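You operate a simulated robot arm through the tools that you are given. There is no shell and no other tool.

The job below is to be done with a simulated robot arm. You get a single attempt, and the scene is never put back.

## Task
Tidy up at the top of the picking table. At the end: the white plastic piece stands where the black lump stood; the black lump stands on top of the red tape cassette; the steel lug from the sample is in the catch pan; the white card that says "steel" from the top of the picking table is on the marked patch of the picking table; whatever was shut is shut again. Leave all else as you found it, and nothing knocked over. Set down upright: card.

It is judged by the outcome, as a careful person would: the job done as asked, and still so three seconds after it is handed in. It fails if anything else is knocked over, pushed out of place, dropped, spilled or broken.

## Robot
A 7-joint arm with a two-finger parallel gripper, fixed in place. Base frame: the origin is at the foot of the arm, x ahead of it, y to its left, z up; the work surface is at about z = 86. Units: cm, rad, N and s.
With the tool pointing down near the work surface it reaches from about 10 to 64 cm from the base axis. Its first joint turns from -1.152 to 1.152 rad. Payload 1.57 kg.
Tool frame: the origin (TCP) lies between the finger pads and is the grasp point; the fingertips stand 3 cm ahead of it; z points along the fingers, y is the line along which they close. The gripper opens to 8 cm. The fingers are 1.7 cm wide and 1.2 cm thick; the gripper's body (4 by 8.2 cm) begins 8 cm behind the TCP.
Orientation is told as [roll, pitch, yaw] about the base's x, y, z axes, in that order, counted from this pose: with the fingers straight down and closing along the base's y, the tool's x points along the base's -x, its y along +y and its z along -z.

## Interface
- The arm moves only by the tool move_arm. Its argument "deltas" is a list that holds one entry, the list of rows, each a list of 6 numbers: the shift along the base's x, y, z in cm, then the turn, a rotation vector about the base's x, y, z in rad. In form: [[[x, y, z, rx, ry, rz], ...]]. A call has 1 to 20 rows; each row shifts and turns the commanded pose from where the row before left it. "claw" is the gripper command, from -1 (fully open) to 1 (shut), values between in proportion, set as the call begins (left out, the last holds). A row lasts 0.2 s, in which the tool goes at most 5 cm and 0.15 rad; a call with a longer step from one row to the next is refused whole, and so is a gripper value outside its range. A pose out of reach is approached as far as the arm can. The call stops where the force on the tool passes 40 N (or 10 N more than at its start, if that is more) or the arm is blocked; 0.2 s more then pass. Each finger travels about 7.2 cm/s and halts on what it meets, pressing with about 34 N; the grip force reading is that of the motor and also rises with nothing between the fingers. The clock runs only during rows and for 0.2 s after the last one: add rows that do not move to give the fingers time. It gives the time, the measured TCP pose, the force on the tool (base axes), the opening and the grip force at its end, in the units of the frame above (readings bear some noise), with the torque about the TCP (base axes, N m) and any sound that the robot's microphone picked up.
- Cameras (640 x 400 px; columns grow to the right, rows downward): "scene" is fixed at [5.32, 44.34, 140.49]; the picture's right is [-0.67, -0.74, 0.00], its down [-0.50, 0.46, -0.73] and it looks along [0.54, -0.49, -0.68] (base axes); focal length 366 px, centre (320, 200). "wrist" rides on the gripper at [7.2, -0.7, -12.2] in the tool frame; the picture's right is [0.09, 1.00, 0.00], its down [-0.84, 0.08, -0.54] and it looks along [-0.54, 0.05, 0.84] (tool axes); focal length 238 px, centre (320, 200). There is no depth. A picture from a camera that has moved, and an enlarged one, comes with that camera's place and axes in the base frame and with its lens. The place of the scene camera against the robot may be out by one fixed shift of up to 1.2 cm in any direction.
- camera(camera): a new picture of that camera. The clock stands still meanwhile.
- close_up(camera, box): a new picture of the part [left, top, right, bottom] of that camera's present view, enlarged. The clock stands still meanwhile.
- sign_off(): hands the job in; it is judged then, once.

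Places have to be worked out from the pictures, the camera data and where the tool is seen. Open the gripper and draw the arm clear of the work before you hand the job in, unless the task says otherwise.

The tools are called after "Call:" as a command line: name --argument value ..., lists and objects as JSON in quotes. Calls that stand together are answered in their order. move_arm: Moves the arm, as the interface text tells. Its arguments: {"type":"object","properties":{"deltas":{"type":"array"},"claw":{"type":"number"}},"required":["deltas"]} The other tools are called the same way: camera (camera) takes a picture; close_up (camera, box) takes an enlarged picture of a part of a camera's view; sign_off () hands the job in.

At the start:

```text
time: 0.0
ee_pos: [40.71, 8.53, 112.9]
orientation: [0.0, 0.0, 0.0]
ft_force: [-0.6, -0.4, -1.3]
torque: [0.01, 0.01, -0.02]
gripper_width: 8.01
finger_force: 0.0
```

scene: 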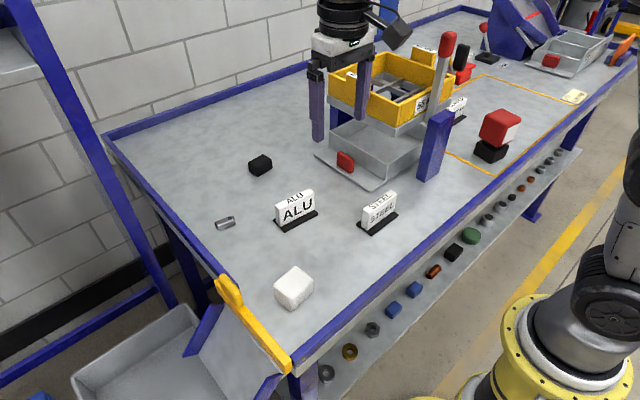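
wrist: 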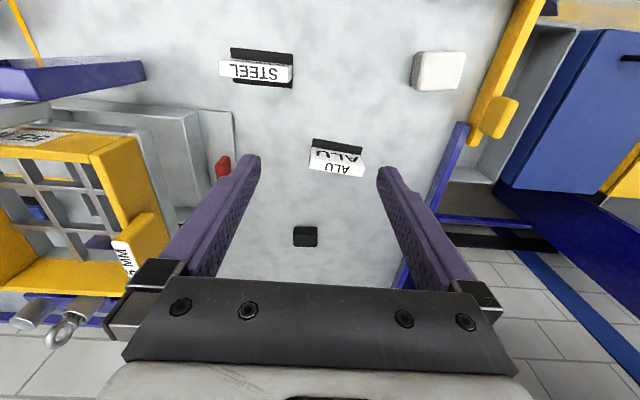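

I start by looking more closely at the scene: I see a yellow sieve over a grey pan, a black lump, a white piece, the ALU and STEEL cards, a hopper gate with a yellow handle and a red/black stack on the right. I take enlargements.

Call:
close_up --camera "scene" --box '[300, 20, 480, 200]'

Call:
close_up --camera "scene" --box '[420, 0, 640, 180]'

Call:
close_up --camera "scene" --box '[180, 140, 420, 320]'

Call:
close_up --camera "scene" --box '[60, 220, 340, 400]'

Call:
close_up --camera "wrist" --box '[0, 80, 250, 360]'

```text
2.22 times, centred on (390, 110) of scene
camera zoom: at [5.32, 44.34, 140.49], right [-0.67, -0.74, 0.0], down [-0.5, 0.46, -0.73], along [0.54, -0.49, -0.68], focal length 814 px, centre (164, 400)
```

zoom: 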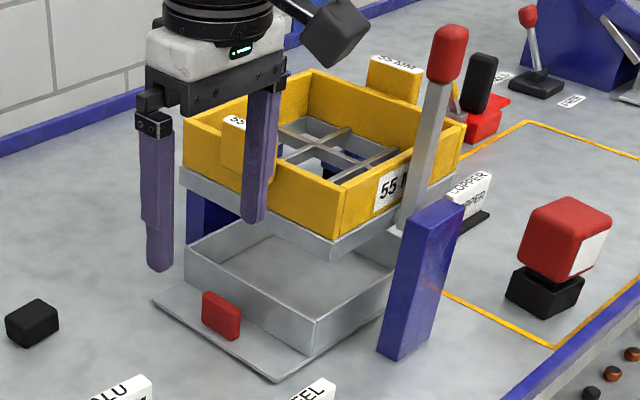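

```text
2.22 times, centred on (530, 90) of scene
camera zoom: at [5.32, 44.34, 140.49], right [-0.67, -0.74, 0.0], down [-0.5, 0.46, -0.73], along [0.54, -0.49, -0.68], focal length 814 px, centre (-147, 444)
```

zoom: 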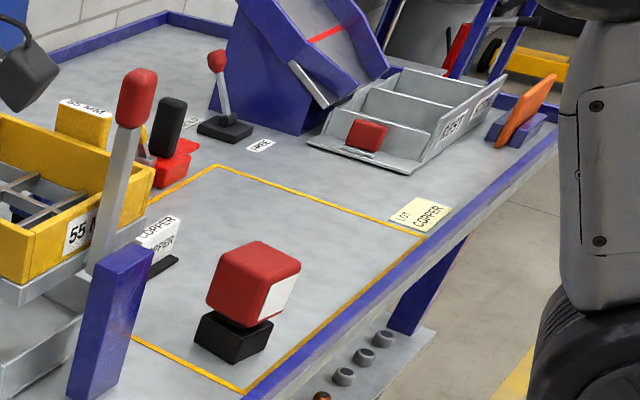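

```text
2.22 times, centred on (300, 230) of scene
camera zoom: at [5.32, 44.34, 140.49], right [-0.67, -0.74, 0.0], down [-0.5, 0.46, -0.73], along [0.54, -0.49, -0.68], focal length 814 px, centre (364, 133)
```

zoom: 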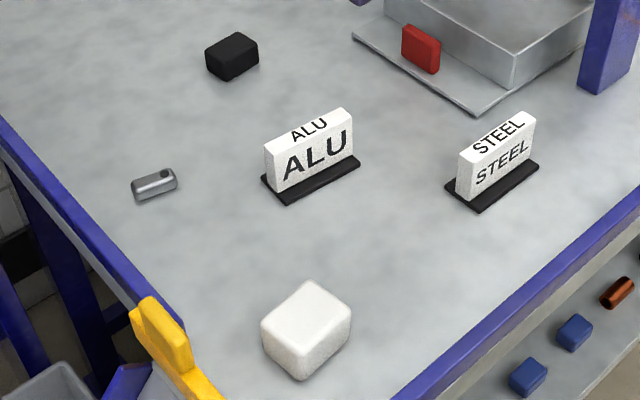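

```text
2.22 times, centred on (200, 310) of scene
camera zoom: at [5.32, 44.34, 140.49], right [-0.67, -0.74, 0.0], down [-0.5, 0.46, -0.73], along [0.54, -0.49, -0.68], focal length 814 px, centre (587, -44)
```

zoom: 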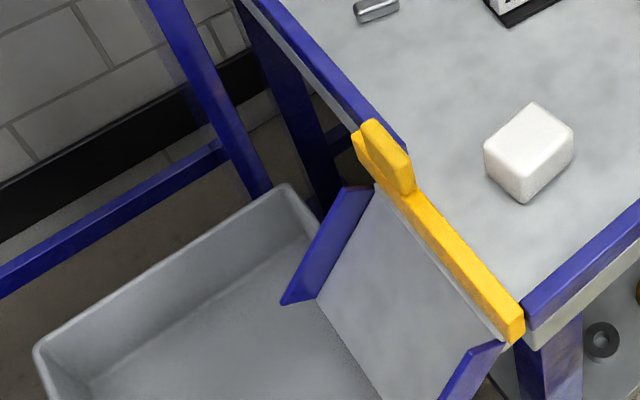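

```text
1.43 times, centred on (125, 220) of wrist
camera zoom: at [33.65, 7.9, 125.05], right [-0.09, 1.0, 0.0], down [0.84, 0.08, 0.54], along [0.54, 0.05, -0.84], focal length 340 px, centre (599, 171)
```

zoom: 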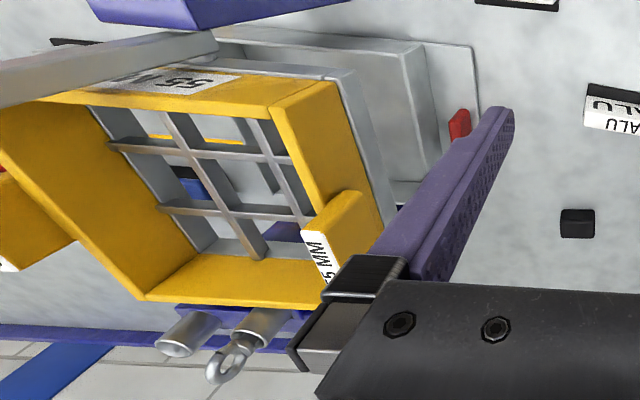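

The surface at z≈86 is consistent between both cameras: white piece ≈(34.5,24.3), black lump ≈(66.5,8), lug ≈(56,24.5). I raise the arm and draw it back, to look at the right-hand side of the table with the wrist camera.

Call:
move_arm --deltas '[[[0, 0, 4, 0, 0, 0], [0, 0, 4, 0, 0, 0], [0, 0, 4, 0, 0, 0], [-4, 0, 1, 0, 0, 0], [-4, -1, 0, 0, 0, 0], [-4, -3, 0, 0, 0, 0], [0, -4.5, 0, 0, 0, 0], [0, -4.5, 0, 0, 0, 0], [0, -4.5, 0, 0, 0, 0], [0, 0, 0, 0, 0, 0]]]' --claw -1

Call:
camera --camera "wrist"

Call:
camera --camera "scene"

```text
time: 2.2
ee_pos: [29.05, -8.8, 126.05]
orientation: [0.0, 0.0, 0.0]
ft_force: [0.2, -0.4, 0.5]
torque: [-0.02, -0.05, 0.03]
gripper_width: 7.99
finger_force: 0.0
```

```text
taken
camera wrist: at [21.93, -9.47, 138.22], right [-0.09, 1.0, 0.0], down [0.84, 0.08, 0.54], along [0.54, 0.05, -0.84], focal length 238 px, centre (320, 200)
```

wrist: 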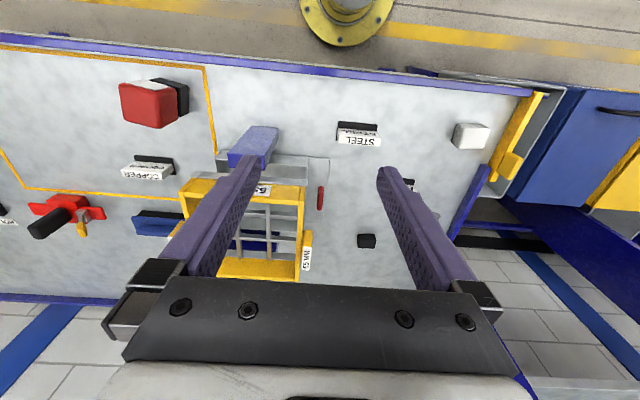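

```text
taken
```

scene: 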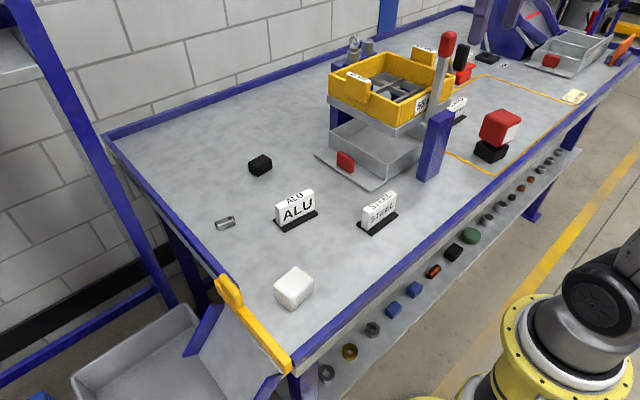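

The wrist view now covers the whole table; I enlarge the parts of interest.

Call:
close_up --camera "wrist" --box '[0, 60, 200, 260]'

Call:
close_up --camera "wrist" --box '[180, 110, 380, 290]'

Call:
close_up --camera "scene" --box '[320, 20, 480, 120]'

Call:
close_up --camera "scene" --box '[430, 0, 640, 130]'

```text
2.00 times, centred on (100, 160) of wrist
camera zoom: at [21.93, -9.47, 138.22], right [-0.09, 1.0, 0.0], down [0.84, 0.08, 0.54], along [0.54, 0.05, -0.84], focal length 477 px, centre (760, 280)
```

zoom: 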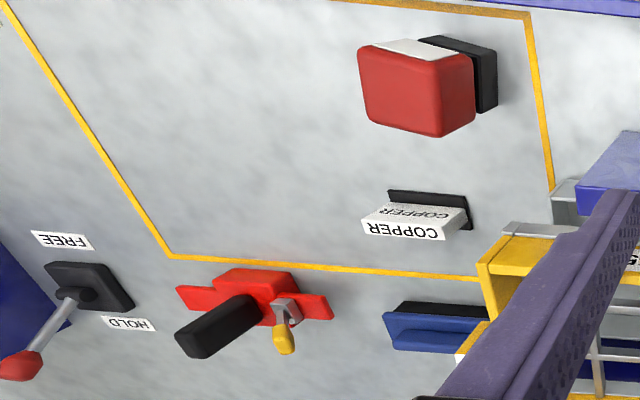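

```text
2.22 times, centred on (280, 200) of wrist
camera zoom: at [21.93, -9.47, 138.22], right [-0.09, 1.0, 0.0], down [0.84, 0.08, 0.54], along [0.54, 0.05, -0.84], focal length 530 px, centre (409, 200)
```

zoom: 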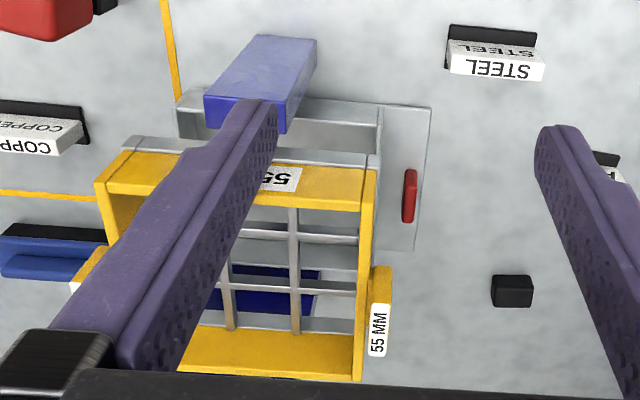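

```text
4.00 times, centred on (400, 70) of scene
camera zoom: at [5.32, 44.34, 140.49], right [-0.67, -0.74, 0.0], down [-0.5, 0.46, -0.73], along [0.54, -0.49, -0.68], focal length 1466 px, centre (0, 720)
```

zoom: 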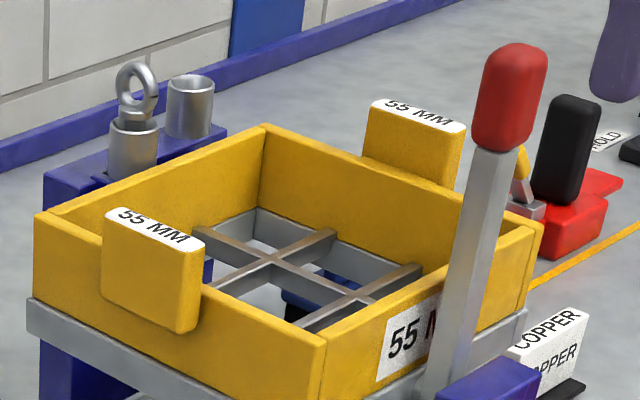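

```text
3.05 times, centred on (535, 65) of scene
camera zoom: at [5.32, 44.34, 140.49], right [-0.67, -0.74, 0.0], down [-0.5, 0.46, -0.73], along [0.54, -0.49, -0.68], focal length 1117 px, centre (-335, 611)
```

zoom: 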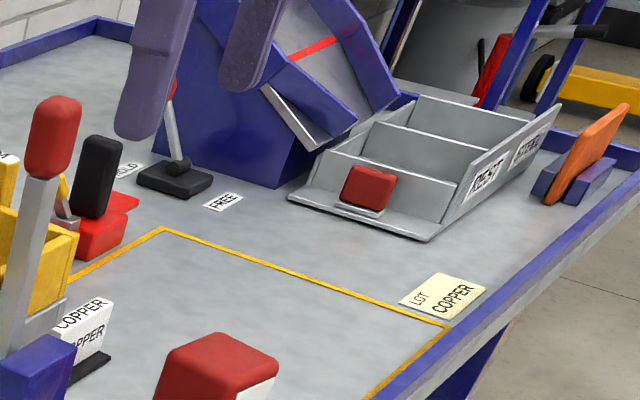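

The hopper, hold/free lever and red clamp at the far end lie beyond reach. I need to identify the red block on the black block, and the pan under the sieve; closer views.

Call:
close_up --camera "scene" --box '[460, 95, 540, 175]'

Call:
close_up --camera "scene" --box '[310, 100, 470, 200]'

Call:
close_up --camera "wrist" --box '[100, 60, 220, 140]'

Call:
close_up --camera "scene" --box '[310, 140, 590, 400]'

```text
5.00 times, centred on (500, 135) of scene
camera zoom: at [5.32, 44.34, 140.49], right [-0.67, -0.74, 0.0], down [-0.5, 0.46, -0.73], along [0.54, -0.49, -0.68], focal length 1832 px, centre (-580, 525)
```

zoom: 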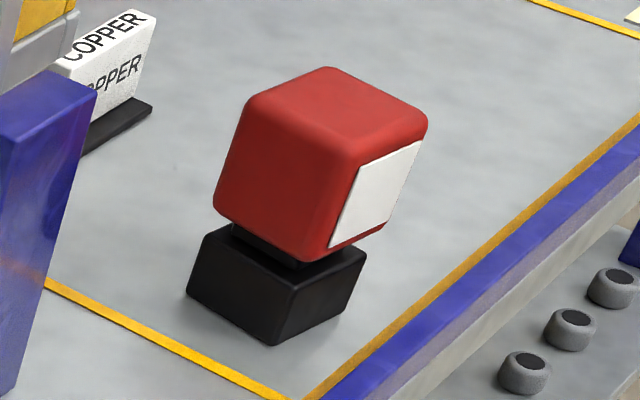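

```text
4.00 times, centred on (390, 150) of scene
camera zoom: at [5.32, 44.34, 140.49], right [-0.67, -0.74, 0.0], down [-0.5, 0.46, -0.73], along [0.54, -0.49, -0.68], focal length 1466 px, centre (40, 400)
```

zoom: 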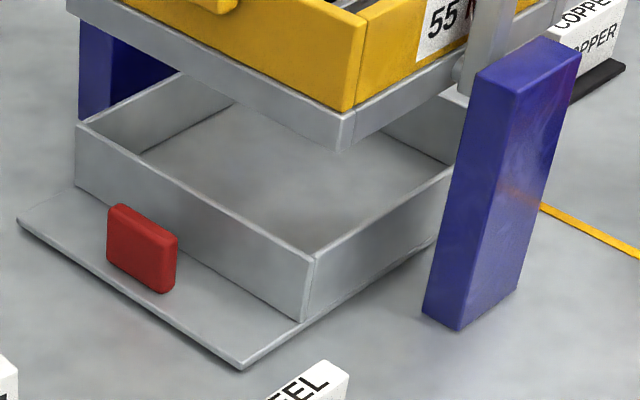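

```text
5.00 times, centred on (160, 100) of wrist
camera zoom: at [21.93, -9.47, 138.22], right [-0.09, 1.0, 0.0], down [0.84, 0.08, 0.54], along [0.54, 0.05, -0.84], focal length 1192 px, centre (1120, 700)
```

zoom: 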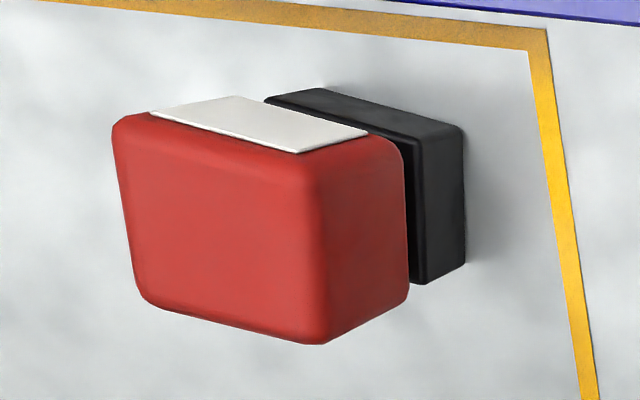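

```text
1.54 times, centred on (450, 270) of scene
camera zoom: at [5.32, 44.34, 140.49], right [-0.67, -0.74, 0.0], down [-0.5, 0.46, -0.73], along [0.54, -0.49, -0.68], focal length 564 px, centre (120, 92)
```

zoom: 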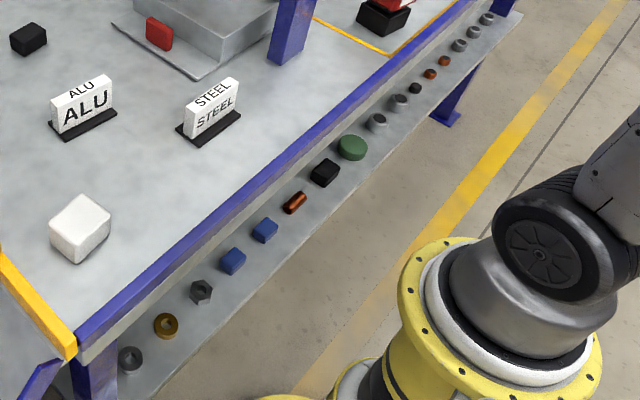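

I take the red head on the black foot as the "tape cassette" (the only red one in reach), at ≈(33,-40). The catch pan under the sieve has walls up to z≈91 and the sieve deck bottom is at z≈97.5, with a gap at y≈-11. Now I go to look at the lug, lump and white piece from above.

Call:
move_arm --deltas '[[[1, 4.5, 0, 0, 0, 0], [1, 4.5, 0, 0, 0, 0], [2, 4.5, -1, 0, 0, 0], [3, 4.5, -2, 0, 0, 0], [3, 3, -3, 0, 0, 0], [3, 2, -3, 0, 0, 0], [3, 1.8, -3, 0, 0, 0], [0, 0, -2, 0, 0, 0], [0, 0, 0, 0, 0, 0]]]'

Call:
camera --camera "wrist"

Call:
close_up --camera "wrist" --box '[240, 130, 400, 260]'

```text
refused: row 3 steps farther than a row can; nothing moved
```

```text
taken
camera wrist: at [21.93, -9.47, 138.22], right [-0.09, 1.0, 0.0], down [0.84, 0.08, 0.54], along [0.54, 0.05, -0.84], focal length 238 px, centre (320, 200)
```

wrist: 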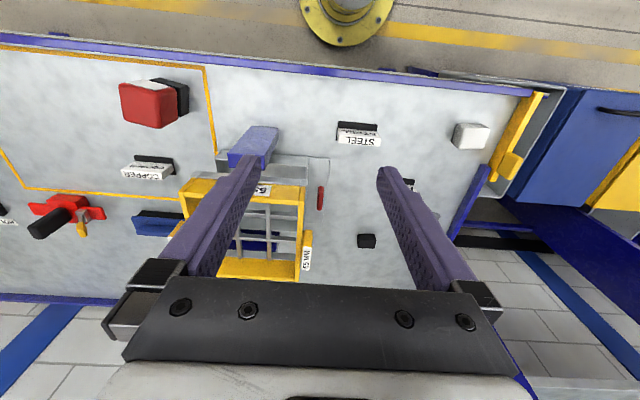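

```text
3.08 times, centred on (320, 195) of wrist
camera zoom: at [21.93, -9.47, 138.22], right [-0.09, 1.0, 0.0], down [0.84, 0.08, 0.54], along [0.54, 0.05, -0.84], focal length 733 px, centre (320, 215)
```

zoom: 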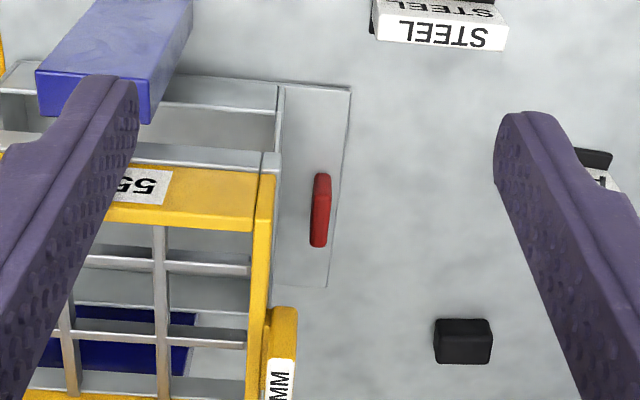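

The move was refused because a row was over 5 cm; I repeat it with smaller steps.

Call:
move_arm --deltas '[[[1, 4, 0, 0, 0, 0], [1, 4, 0, 0, 0, 0], [2, 4, -1, 0, 0, 0], [2, 4, -1, 0, 0, 0], [2, 3, -2, 0, 0, 0], [3, 2, -3, 0, 0, 0], [3, 2, -3, 0, 0, 0], [2, 1.8, -3, 0, 0, 0], [0, 0, -1, 0, 0, 0], [0, 0, 0, 0, 0, 0]]]'

Call:
camera --camera "wrist"

Call:
close_up --camera "wrist" --box '[240, 130, 400, 260]'

```text
time: 4.4
ee_pos: [44.83, 15.96, 111.66]
orientation: [-0.001, 0.0, -0.001]
ft_force: [-0.5, 1.2, 0.0]
torque: [-0.02, -0.02, -0.01]
gripper_width: 8.0
finger_force: 0.0
```

```text
taken
camera wrist: at [37.73, 15.21, 123.89], right [-0.09, 1.0, 0.0], down [0.84, 0.08, 0.54], along [0.54, 0.05, -0.84], focal length 238 px, centre (320, 200)
```

wrist: 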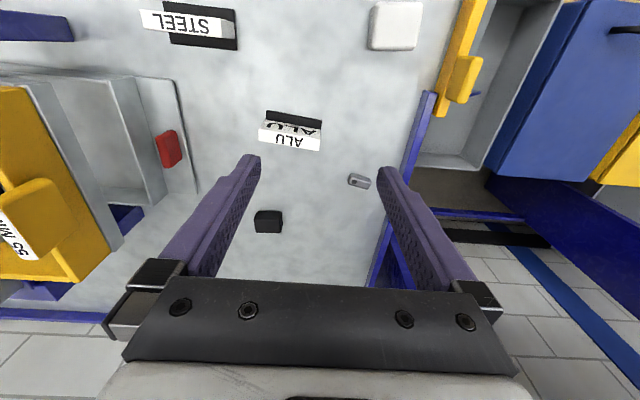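

```text
3.08 times, centred on (320, 195) of wrist
camera zoom: at [37.73, 15.21, 123.89], right [-0.09, 1.0, 0.0], down [0.84, 0.08, 0.54], along [0.54, 0.05, -0.84], focal length 733 px, centre (320, 215)
```

zoom: 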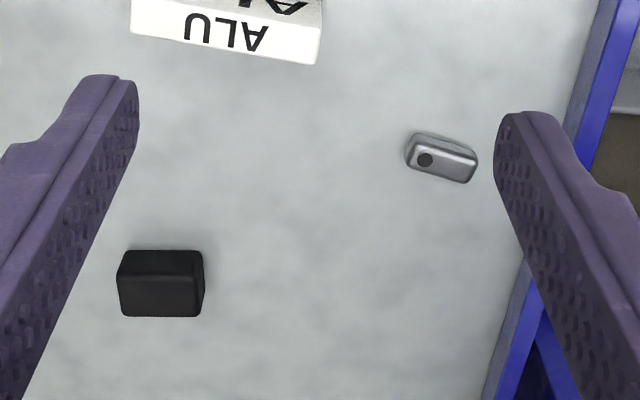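

From this view: lug centre ≈(56.8,24.0), its long axis about 13° off the y axis; lump ≈5 (y) × 3.2 (x) × 2.8 high, centred ≈(67.3,8.0). I start with the lug: turn the gripper by −1.8 rad so it closes across the lug, and go above it.

Call:
move_arm --deltas '[[[0, 0, 0, 0, 0, -0.15], [1, 1, 0, 0, 0, -0.15], [1, 1, -1, 0, 0, -0.15], [1, 1, -1, 0, 0, -0.15], [1, 1, -1, 0, 0, -0.15], [1, 1, -1, 0, 0, -0.15], [1, 1, -1, 0, 0, -0.15], [1, 0.5, -1, 0, 0, -0.15], [1, 0.5, -1, 0, 0, -0.15], [1, 0.5, -1, 0, 0, -0.15], [1, 0.5, -1, 0, 0, -0.15], [1, 0, -1, 0, 0, -0.15], [1, 0, -1, 0, 0, 0], [0, 0, 0, 0, 0, 0]]]'

Call:
camera --camera "wrist"

Call:
camera --camera "scene"

```text
time: 7.4
ee_pos: [56.58, 23.72, 100.8]
orientation: [0.0, 0.001, -1.799]
ft_force: [-0.1, 0.6, -0.6]
torque: [-0.03, 0.03, -0.04]
gripper_width: 7.99
finger_force: 0.1
```

```text
taken
camera wrist: at [57.73, 30.91, 113.02], right [0.99, -0.14, 0.0], down [-0.11, -0.83, 0.54], along [-0.07, -0.54, -0.84], focal length 238 px, centre (320, 200)
```

wrist: 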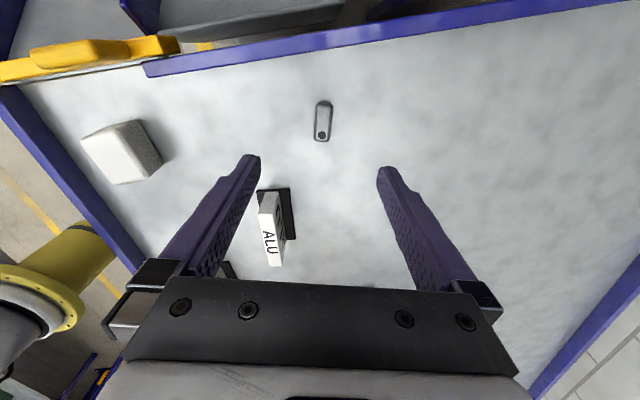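

```text
taken
```

scene: 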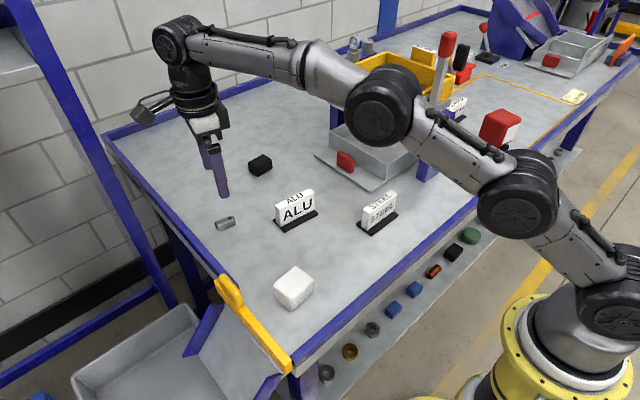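

The turn worked. I enlarge the lug to refine its position and angle.

Call:
close_up --camera "wrist" --box '[290, 90, 360, 150]'

```text
6.67 times, centred on (325, 120) of wrist
camera zoom: at [57.73, 30.91, 113.02], right [0.99, -0.14, 0.0], down [-0.11, -0.83, 0.54], along [-0.07, -0.54, -0.84], focal length 1589 px, centre (287, 733)
```

zoom: 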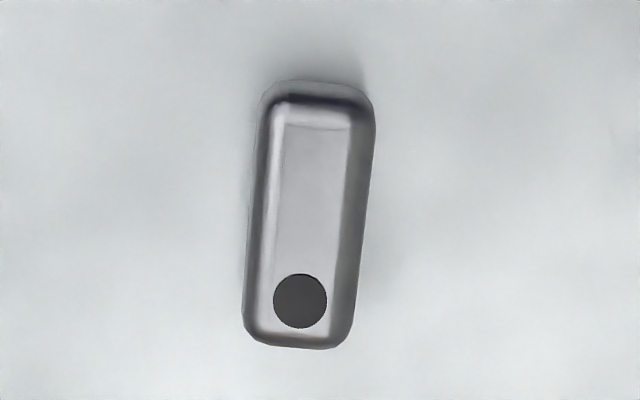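

Lug centre ≈(57.2,23.85), width 1.8, length 3.7, aligned with the gripper. I descend until the fingertips are just above the surface.

Call:
move_arm --deltas '[[[0.6, 0.1, -3, 0, 0, 0], [0, 0, -3, 0, 0, 0], [0, 0, -3, 0, 0, 0], [0, 0, -1.5, 0, 0, 0], [0, 0, -0.7, 0, 0, 0], [0, 0, 0, 0, 0, 0]]]'

Call:
camera --camera "wrist"

Call:
close_up --camera "scene" --box '[180, 160, 280, 240]'

```text
time: 8.8
ee_pos: [57.4, 24.04, 89.55]
orientation: [-0.001, -0.001, -1.799]
ft_force: [1.4, 0.3, 0.3]
torque: [-0.01, -0.01, 0.0]
gripper_width: 7.98
finger_force: 0.0
```

```text
taken
camera wrist: at [58.47, 31.13, 101.84], right [0.99, -0.14, 0.0], down [-0.11, -0.83, 0.54], along [-0.07, -0.54, -0.84], focal length 238 px, centre (320, 200)
```

wrist: 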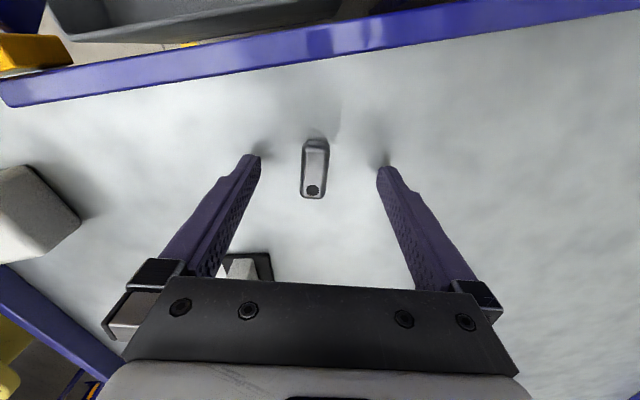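

```text
5.00 times, centred on (230, 200) of scene
camera zoom: at [5.32, 44.34, 140.49], right [-0.67, -0.74, 0.0], down [-0.5, 0.46, -0.73], along [0.54, -0.49, -0.68], focal length 1832 px, centre (770, 200)
```

zoom: 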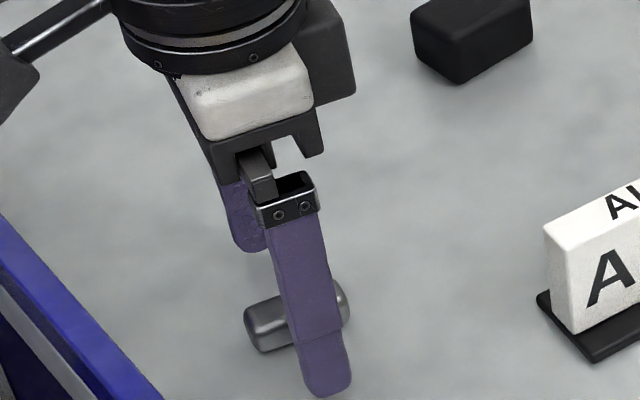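

The lug lies centred between the fingertips. I lower 0.3 cm and close.

Call:
move_arm --deltas '[[[-0.1, -0.1, -0.3, 0, 0, 0], [0, 0, 0, 0, 0, 0]]]'

Call:
move_arm --deltas '[[[0, 0, 0, 0, 0, 0], [0, 0, 0, 0, 0, 0], [0, 0, 0, 0, 0, 0], [0, 0, 0, 0, 0, 0], [0, 0, 0, 0, 0, 0]]]' --claw 1

Call:
camera --camera "wrist"

```text
time: 9.4
ee_pos: [57.32, 23.79, 89.32]
orientation: [0.0, 0.0, -1.801]
ft_force: [-0.1, -0.1, 0.0]
torque: [0.0, -0.02, 0.02]
gripper_width: 8.04
finger_force: 0.0
```

```text
time: 10.6
ee_pos: [57.15, 23.92, 89.33]
orientation: [-0.001, -0.001, -1.798]
ft_force: [0.3, 0.4, 0.7]
torque: [-0.03, -0.03, 0.01]
gripper_width: 1.73
finger_force: 32.6
```

```text
taken
camera wrist: at [58.34, 31.02, 101.57], right [0.99, -0.14, 0.0], down [-0.11, -0.83, 0.54], along [-0.07, -0.54, -0.84], focal length 238 px, centre (320, 200)
```

wrist: 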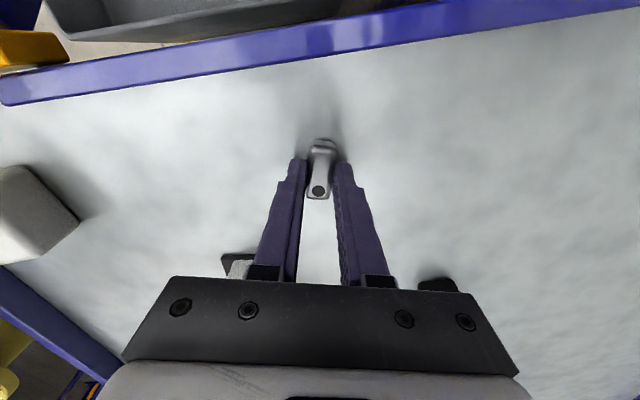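

Gripped at 1.73 cm wide. I lift, carry it to (48, 2), square the yaw to −90°, then tilt ~50° so the fingers point toward −y and down, to enter the gap between pan rim and sieve deck.

Call:
move_arm --deltas '[[[0, 0, 4, 0, 0, 0], [0, 0, 4, 0, 0, 0], [0, 0, 4, 0, 0, 0], [0, 0, 4, 0, 0, 0], [-1.5, -3.6, 0, 0, 0, 0.115], [-1.5, -3.6, 0, 0, 0, 0.114], [-1.5, -3.6, 0, 0, 0, 0], [-1.5, -3.6, 0, 0, 0, 0], [-1.6, -3.6, 0, 0, 0, 0], [-1.6, -3.9, 0, 0, 0, 0], [0, 0, 0, 0, 0, 0]]]'

Call:
move_arm --deltas '[[[0, 0, 0, -0.145, 0, 0], [0, 0, 0, -0.145, 0, 0], [0, 0, 0, -0.145, 0, 0], [0, 0, 0, -0.146, 0, 0], [0, 0, 0, -0.146, 0, 0], [0, 0, 0, -0.146, 0, 0], [0, 0, 0, 0, 0, 0]]]'

Call:
camera --camera "scene"

Call:
camera --camera "wrist"

```text
time: 13.0
ee_pos: [57.49, 4.49, 110.33]
orientation: [-0.003, -0.001, -1.57]
ft_force: [-0.2, 0.3, 0.2]
torque: [-0.01, -0.02, 0.0]
gripper_width: 1.78
finger_force: 32.6
out of reach, approached as far as the arm can: row 4, 5, 6, 7, 8, 9, 10
```

```text
time: 14.6
ee_pos: [57.56, 4.53, 110.12]
orientation: [-0.001, -0.875, -1.568]
ft_force: [0.8, 0.8, -0.8]
torque: [0.04, 0.03, 0.04]
gripper_width: 1.78
finger_force: 32.3
```

```text
taken
```

scene: 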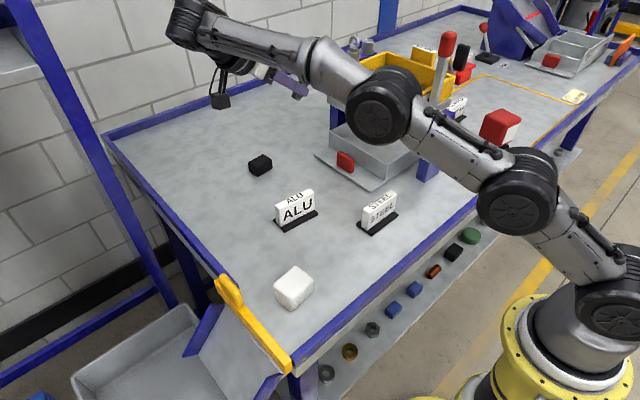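

```text
taken
camera wrist: at [56.98, 18.47, 112.44], right [1.0, 0.06, -0.07], down [0.08, -0.12, 0.99], along [0.05, -0.99, -0.12], focal length 238 px, centre (320, 200)
```

wrist: 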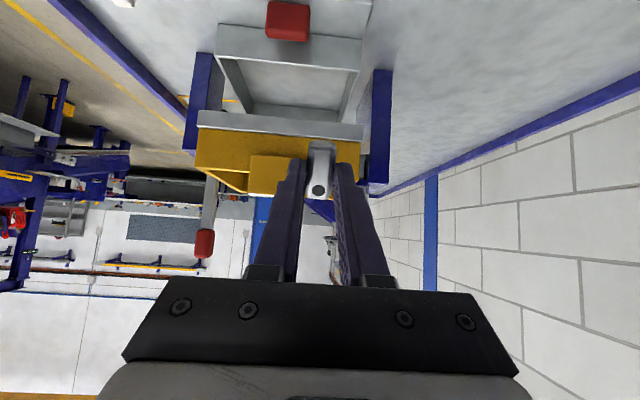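

The lift hit the reach limit, so the arm is now at (57.6,4.5,110.1) rather than where commanded, but it's well clear and tilted as wanted. I move x in to 48 and check.

Call:
move_arm --deltas '[[[-3, 0, 0, 0, 0, 0], [-3, 0, 0, 0, 0, 0], [-3.5, 0, 0, 0, 0, 0], [0, 0, 0, 0, 0, 0]]]'

Call:
camera --camera "wrist"

Call:
camera --camera "scene"

```text
time: 15.6
ee_pos: [48.03, 4.65, 110.18]
orientation: [0.0, -0.871, -1.568]
ft_force: [0.1, 0.7, -1.3]
torque: [0.03, -0.03, 0.02]
gripper_width: 1.78
finger_force: 32.4
```

```text
taken
camera wrist: at [47.46, 18.54, 112.42], right [1.0, 0.06, -0.07], down [0.08, -0.12, 0.99], along [0.05, -0.99, -0.13], focal length 238 px, centre (320, 200)
```

wrist: 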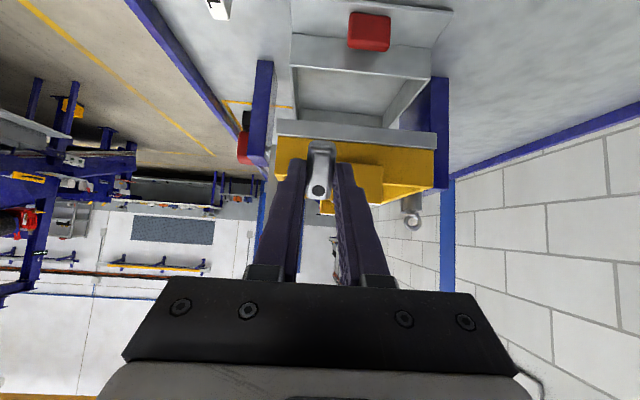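

```text
taken
```

scene: 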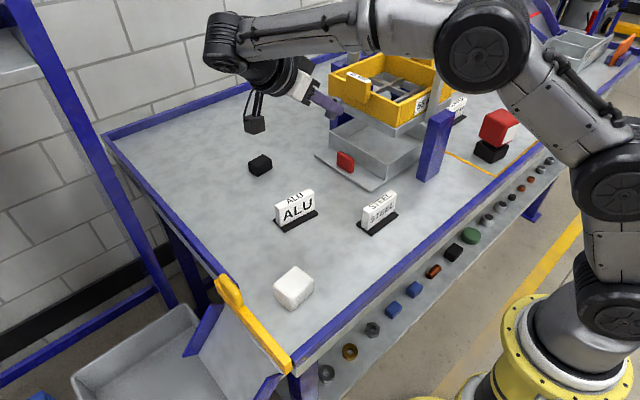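

The wrist view gives: pan rim at (43.8–62.8, −10.6, 91), deck lower corner at (42.3,−11.2,98.3), handle at x 50.6–55.6, so the gap is ≈7 cm tall. I approach in front of the gap.

Call:
move_arm --deltas '[[[0, -3, -3, 0, 0, 0], [0, -3, -3, 0, 0, 0], [0, -3, -3, 0, 0, 0], [0, -3.1, -3.1, 0, 0, 0], [0, -0.6, -2.6, 0, 0, 0], [0, 0, 0, 0, 0, 0]]]'

Call:
camera --camera "wrist"

Call:
close_up --camera "scene" --box '[220, 20, 480, 220]'

```text
time: 17.0
ee_pos: [48.26, -8.17, 95.46]
orientation: [0.001, -0.873, -1.57]
ft_force: [0.3, -0.6, -1.2]
torque: [-0.01, -0.03, 0.0]
gripper_width: 1.76
finger_force: 32.7
```

```text
taken
camera wrist: at [47.63, 5.78, 97.73], right [1.0, 0.06, -0.07], down [0.08, -0.12, 0.99], along [0.05, -0.99, -0.13], focal length 238 px, centre (320, 200)
```

wrist: 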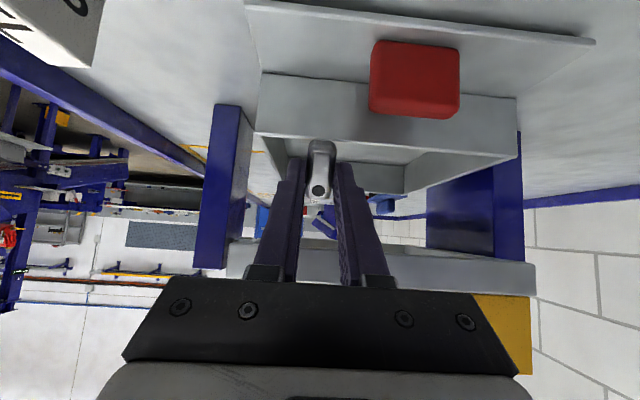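

```text
2.00 times, centred on (350, 120) of scene
camera zoom: at [5.32, 44.34, 140.49], right [-0.67, -0.74, 0.0], down [-0.5, 0.46, -0.73], along [0.54, -0.49, -0.68], focal length 733 px, centre (260, 360)
```

zoom: 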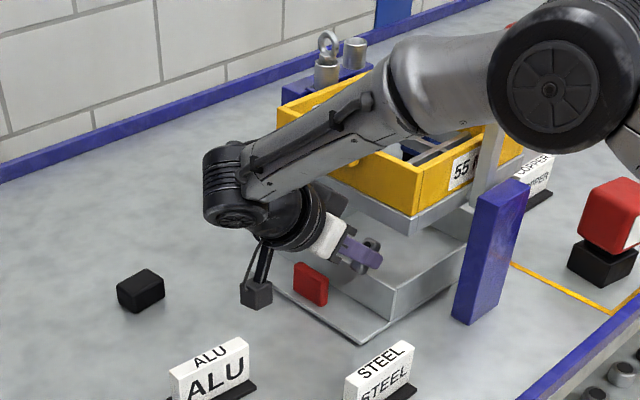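

Position is as planned: the lug end at z≈92, just above the rim (91) and in front of it. I go in over the rim, then down inside the pan.

Call:
move_arm --deltas '[[[0, -1, 0, 0, 0, 0], [0, -1, 0, 0, 0, 0], [0, -1, -0.3, 0, 0, 0], [0, -1, -1, 0, 0, 0], [0, -1, -1.3, 0, 0, 0], [0, 0, 0, 0, 0, 0]]]'

Call:
camera --camera "wrist"

Call:
close_up --camera "scene" --box '[300, 90, 440, 200]'

```text
time: 18.4
ee_pos: [48.15, -13.05, 92.83]
orientation: [-0.002, -0.875, -1.569]
ft_force: [-0.1, -0.4, 0.1]
torque: [0.01, -0.02, -0.06]
gripper_width: 1.75
finger_force: 32.3
```

```text
taken
camera wrist: at [47.51, 0.79, 95.08], right [1.0, 0.06, -0.07], down [0.08, -0.12, 0.99], along [0.05, -0.99, -0.13], focal length 238 px, centre (320, 200)
```

wrist: 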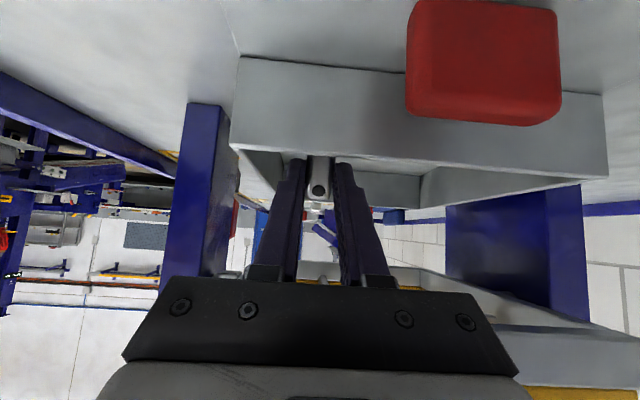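

```text
3.64 times, centred on (370, 145) of scene
camera zoom: at [5.32, 44.34, 140.49], right [-0.67, -0.74, 0.0], down [-0.5, 0.46, -0.73], along [0.54, -0.49, -0.68], focal length 1333 px, centre (138, 400)
```

zoom: 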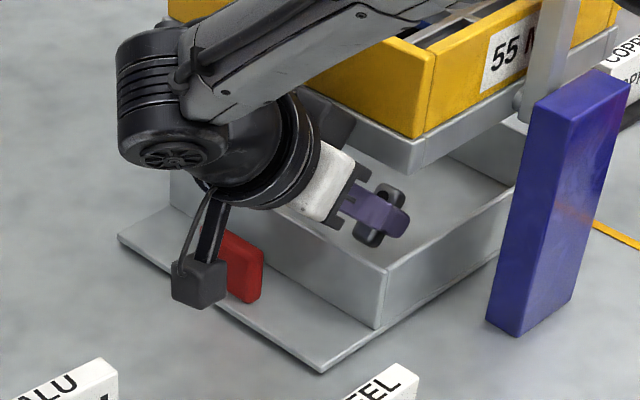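

The lug is inside the pan past the rim. I lower 2.2 cm toward the pan floor in small steps.

Call:
move_arm --deltas '[[[0, -0.3, -0.7, 0, 0, 0], [0, -0.3, -0.7, 0, 0, 0], [0, -0.2, -0.5, 0, 0, 0], [0, 0, -0.3, 0, 0, 0], [0, 0, 0, 0, 0, 0]]]'

Call:
camera --camera "wrist"

Call:
close_up --camera "scene" --box '[300, 90, 440, 200]'

```text
time: 19.0
ee_pos: [48.33, -13.22, 91.91]
orientation: [0.018, -0.873, -1.58]
ft_force: [-1.4, 7.9, -1.2]
torque: [-0.52, -0.13, -0.04]
gripper_width: 1.76
finger_force: 32.1
stopped in row 3: the force on the tool passed its limit at 45 N (the readings are from after the stop); the commanded pose is now the measured one
```

```text
taken
camera wrist: at [47.76, 0.7, 94.23], right [1.0, 0.06, -0.06], down [0.07, -0.12, 0.99], along [0.06, -0.99, -0.13], focal length 238 px, centre (320, 200)
```

wrist: 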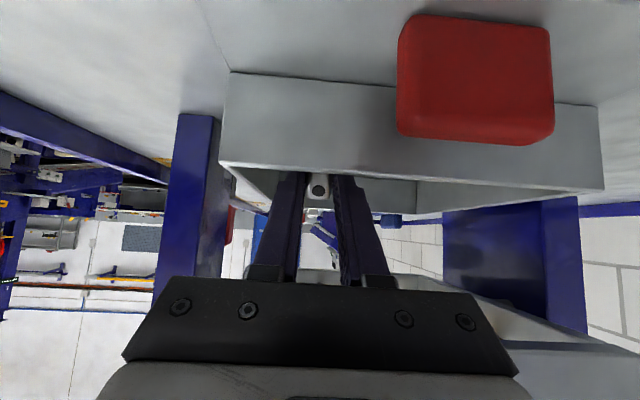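

```text
3.64 times, centred on (370, 145) of scene
camera zoom: at [5.32, 44.36, 140.48], right [-0.67, -0.74, 0.0], down [-0.5, 0.46, -0.73], along [0.54, -0.49, -0.68], focal length 1333 px, centre (138, 400)
```

zoom: 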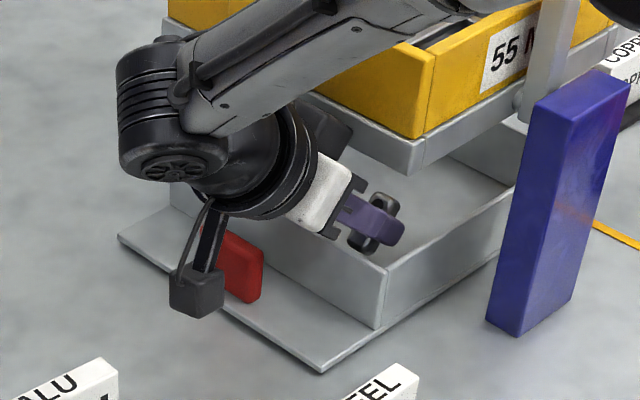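

The readings (+y force, torque matching a contact ≈6.6 cm above the TCP) say that the gripper's upper block touched the deck's front edge; the deck has not moved in the picture. I back off 0.6 cm in +y, then lower straight down a little.

Call:
move_arm --deltas '[[[0, 0.3, 0, 0, 0, 0], [0, 0.3, 0, 0, 0, 0], [0, 0, 0, 0, 0, 0]]]'

Call:
move_arm --deltas '[[[0, 0, -0.25, 0, 0, 0], [0, 0, -0.25, 0, 0, 0], [0, 0, -0.25, 0, 0, 0], [0, 0, -0.2, 0, 0, 0], [0, 0, 0, 0, 0, 0]]]'

Call:
close_up --camera "scene" --box '[300, 90, 440, 200]'

Call:
camera --camera "wrist"

```text
time: 19.8
ee_pos: [48.42, -12.59, 91.88]
orientation: [0.016, -0.872, -1.578]
ft_force: [0.2, 0.0, -1.2]
torque: [0.05, -0.03, -0.01]
gripper_width: 1.77
finger_force: 32.3
```

```text
time: 21.0
ee_pos: [48.37, -12.7, 90.94]
orientation: [0.018, -0.873, -1.577]
ft_force: [-0.2, -0.1, -0.2]
torque: [0.01, 0.0, 0.01]
gripper_width: 1.76
finger_force: 33.1
```

```text
3.64 times, centred on (370, 145) of scene
camera zoom: at [5.32, 44.34, 140.49], right [-0.67, -0.74, 0.0], down [-0.5, 0.46, -0.73], along [0.54, -0.49, -0.68], focal length 1333 px, centre (138, 400)
```

zoom: 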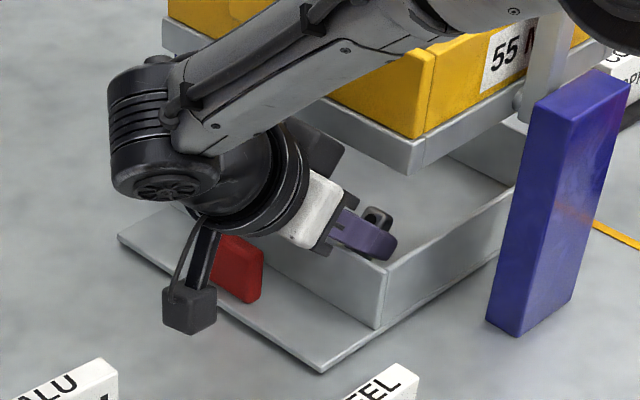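

```text
taken
camera wrist: at [47.79, 1.2, 93.29], right [1.0, 0.06, -0.06], down [0.07, -0.12, 0.99], along [0.06, -0.99, -0.13], focal length 238 px, centre (320, 200)
```

wrist: 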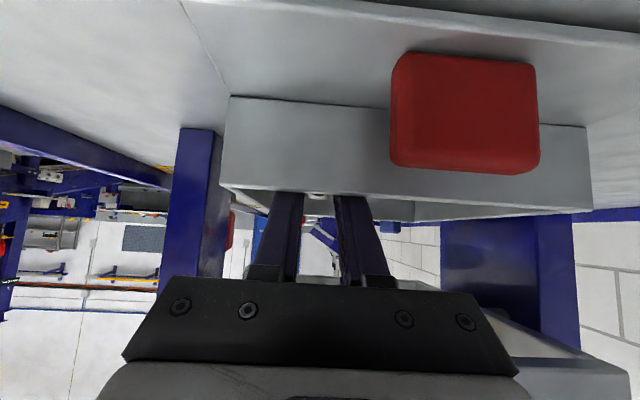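

No contact forces; the lug's lower end is about 1 cm above the pan floor. I open partly (to ≈4 cm) to release it without the fingers meeting the pan's side wall.

Call:
move_arm --deltas '[[[0, 0, 0, 0, 0, 0], [0, 0, 0, 0, 0, 0], [0, 0, 0, 0, 0, 0]]]' --claw 0.05

Call:
close_up --camera "scene" --box '[300, 90, 440, 200]'

```text
time: 21.8
ee_pos: [48.48, -12.81, 90.89]
orientation: [0.014, -0.872, -1.578]
ft_force: [-0.3, 0.3, -0.6]
torque: [-0.02, 0.0, -0.01]
gripper_width: 3.79
finger_force: 0.0
```

```text
3.64 times, centred on (370, 145) of scene
camera zoom: at [5.32, 44.34, 140.49], right [-0.67, -0.74, 0.0], down [-0.5, 0.46, -0.73], along [0.54, -0.49, -0.68], focal length 1333 px, centre (138, 400)
```

zoom: 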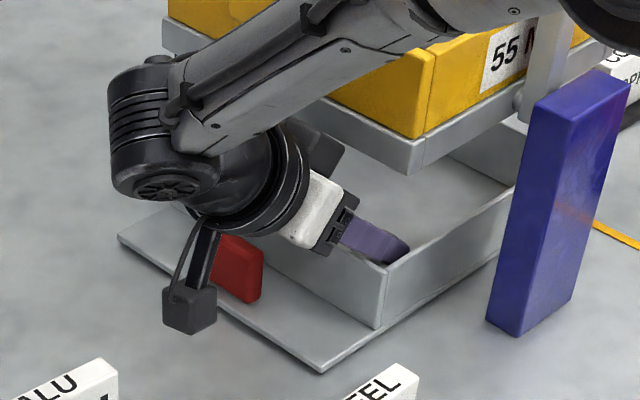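

Released. I withdraw straight back along the tool axis, which keeps clearances unchanged.

Call:
move_arm --deltas '[[[0, 0.77, 0.64, 0, 0, 0], [0, 1.53, 1.29, 0, 0, 0], [0, 2.3, 1.93, 0, 0, 0], [0, 3.06, 2.57, 0, 0, 0], [0, 3.06, 2.57, 0, 0, 0], [0, 2, 3, 0, 0, 0], [0, 2, 3, 0, 0, 0], [0, 0, 0, 0, 0, 0]]]'

Call:
camera --camera "wrist"

Call:
camera --camera "scene"

Call:
close_up --camera "scene" --box '[300, 90, 440, 200]'

```text
time: 23.6
ee_pos: [48.38, 2.12, 105.97]
orientation: [0.015, -0.873, -1.577]
ft_force: [0.0, 0.4, 0.6]
torque: [0.01, -0.02, 0.01]
gripper_width: 3.82
finger_force: 0.1
```

```text
taken
camera wrist: at [47.74, 15.99, 108.31], right [1.0, 0.06, -0.06], down [0.07, -0.12, 0.99], along [0.06, -0.99, -0.13], focal length 238 px, centre (320, 200)
```

wrist: 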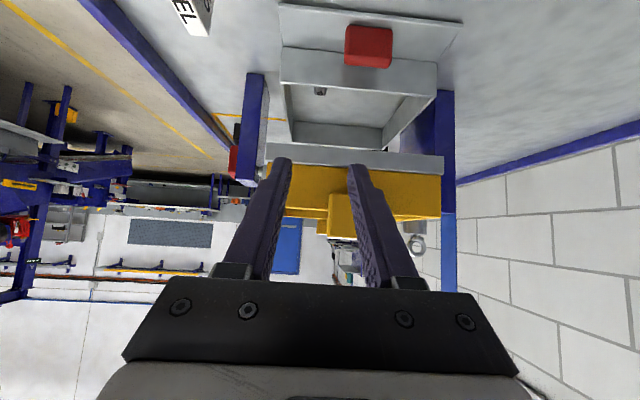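

```text
taken
```

scene: 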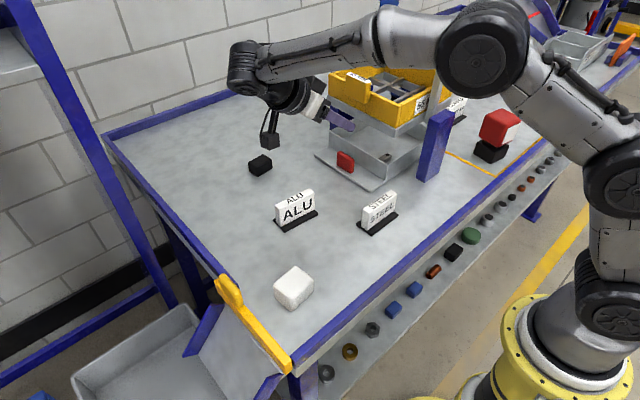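

```text
3.64 times, centred on (370, 145) of scene
camera zoom: at [5.32, 44.34, 140.49], right [-0.67, -0.74, 0.0], down [-0.5, 0.46, -0.73], along [0.54, -0.49, -0.68], focal length 1333 px, centre (138, 400)
```

zoom: 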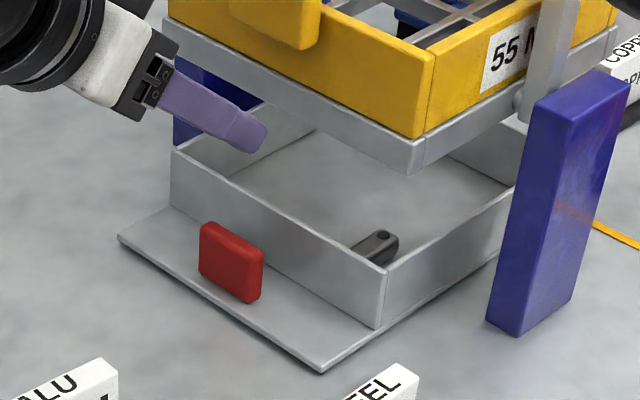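

The lug is in the catch pan. I check how it is lying.

Call:
close_up --camera "wrist" --box '[280, 70, 360, 120]'

Call:
close_up --camera "scene" --box '[360, 130, 400, 170]'

```text
8.00 times, centred on (320, 95) of wrist
camera zoom: at [47.74, 15.99, 108.31], right [1.0, 0.06, -0.06], down [0.07, -0.12, 0.99], along [0.06, -0.99, -0.13], focal length 1907 px, centre (320, 1040)
```

zoom: 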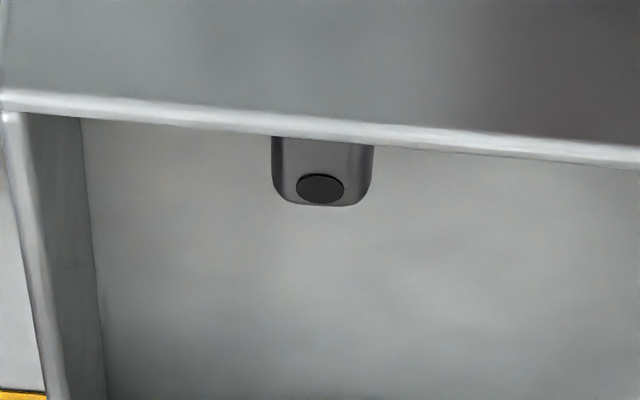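

```text
10.00 times, centred on (380, 150) of scene
camera zoom: at [5.32, 44.34, 140.49], right [-0.67, -0.74, 0.0], down [-0.5, 0.46, -0.73], along [0.54, -0.49, -0.68], focal length 3665 px, centre (-280, 700)
```

zoom: 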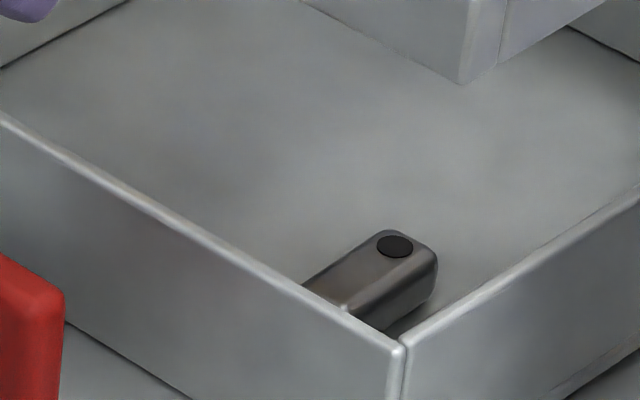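

It lies in the pan. Next the lump: I turn the yaw back by +1.57 while keeping the tilt, so the fingers point outward (+x) and down, which extends the reach toward the lump.

Call:
move_arm --deltas '[[[0, 0.5, 1, 0, 0, 0.1434], [0, 0.5, 1, 0, 0, 0.1434], [0, 0.5, 1, 0, 0, 0.1434], [0, 0.5, 1, 0, 0, 0.1434], [0, 0.5, 0, 0, 0, 0.1434], [0, 0.5, 0, 0, 0, 0.1434], [0, 0.5, 0, 0, 0, 0.1434], [0, 0.5, 0, 0, 0, 0.1434], [0, 0.5, 0, 0, 0, 0.1434], [0, 0.5, 0, 0, 0, 0.1434], [0, 0.5, 0, 0, 0, 0.1434], [0, 0, 0, 0, 0.13, 0], [0, 0, 0, 0, 0.13, 0], [0, 0, 0, 0, 0, 0]]]' --claw -1

Call:
camera --camera "wrist"

Call:
camera --camera "scene"

```text
time: 26.6
ee_pos: [48.44, 7.34, 109.98]
orientation: [0.016, -0.612, 0.001]
ft_force: [0.0, 1.1, 0.5]
torque: [-0.01, 0.01, 0.03]
gripper_width: 8.01
finger_force: 0.1
```

```text
taken
camera wrist: at [35.67, 6.54, 115.83], right [-0.08, 1.0, -0.04], down [0.37, 0.07, 0.93], along [0.92, 0.06, -0.38], focal length 238 px, centre (320, 200)
```

wrist: 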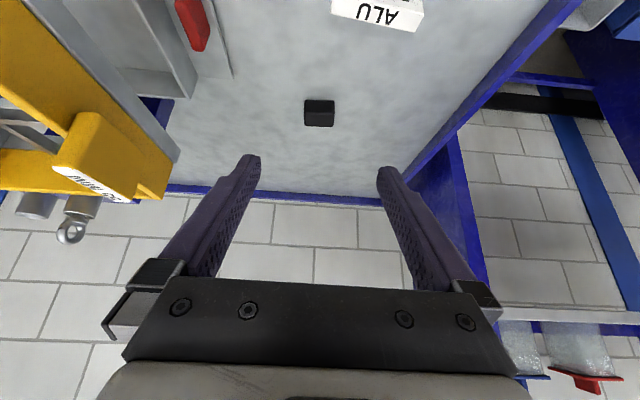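

```text
taken
```

scene: 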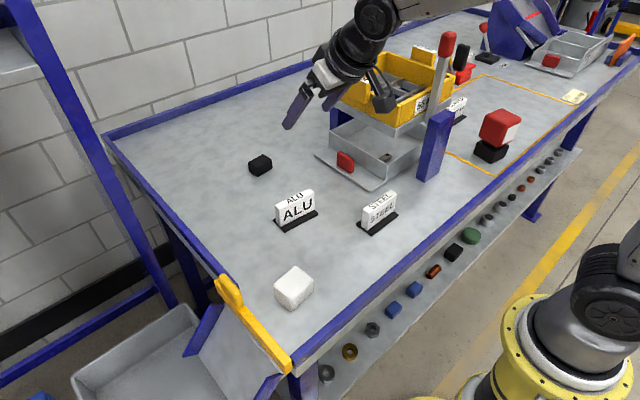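

The tilt is now 35° outward with the lump in view. I refine the lump's place from this view.

Call:
close_up --camera "wrist" --box '[280, 80, 360, 140]'

```text
6.67 times, centred on (320, 110) of wrist
camera zoom: at [35.67, 6.54, 115.83], right [-0.08, 1.0, -0.04], down [0.37, 0.07, 0.93], along [0.92, 0.06, -0.38], focal length 1589 px, centre (320, 800)
```

zoom: 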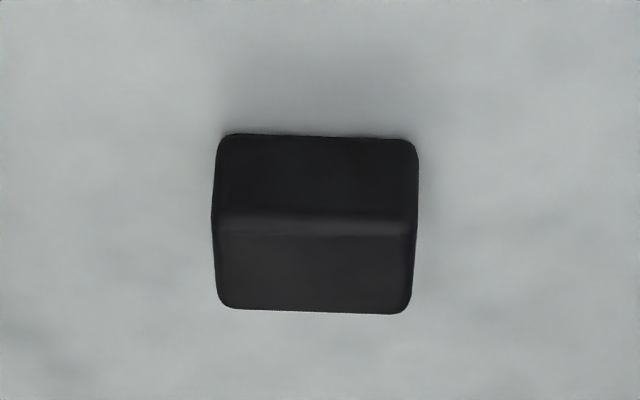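

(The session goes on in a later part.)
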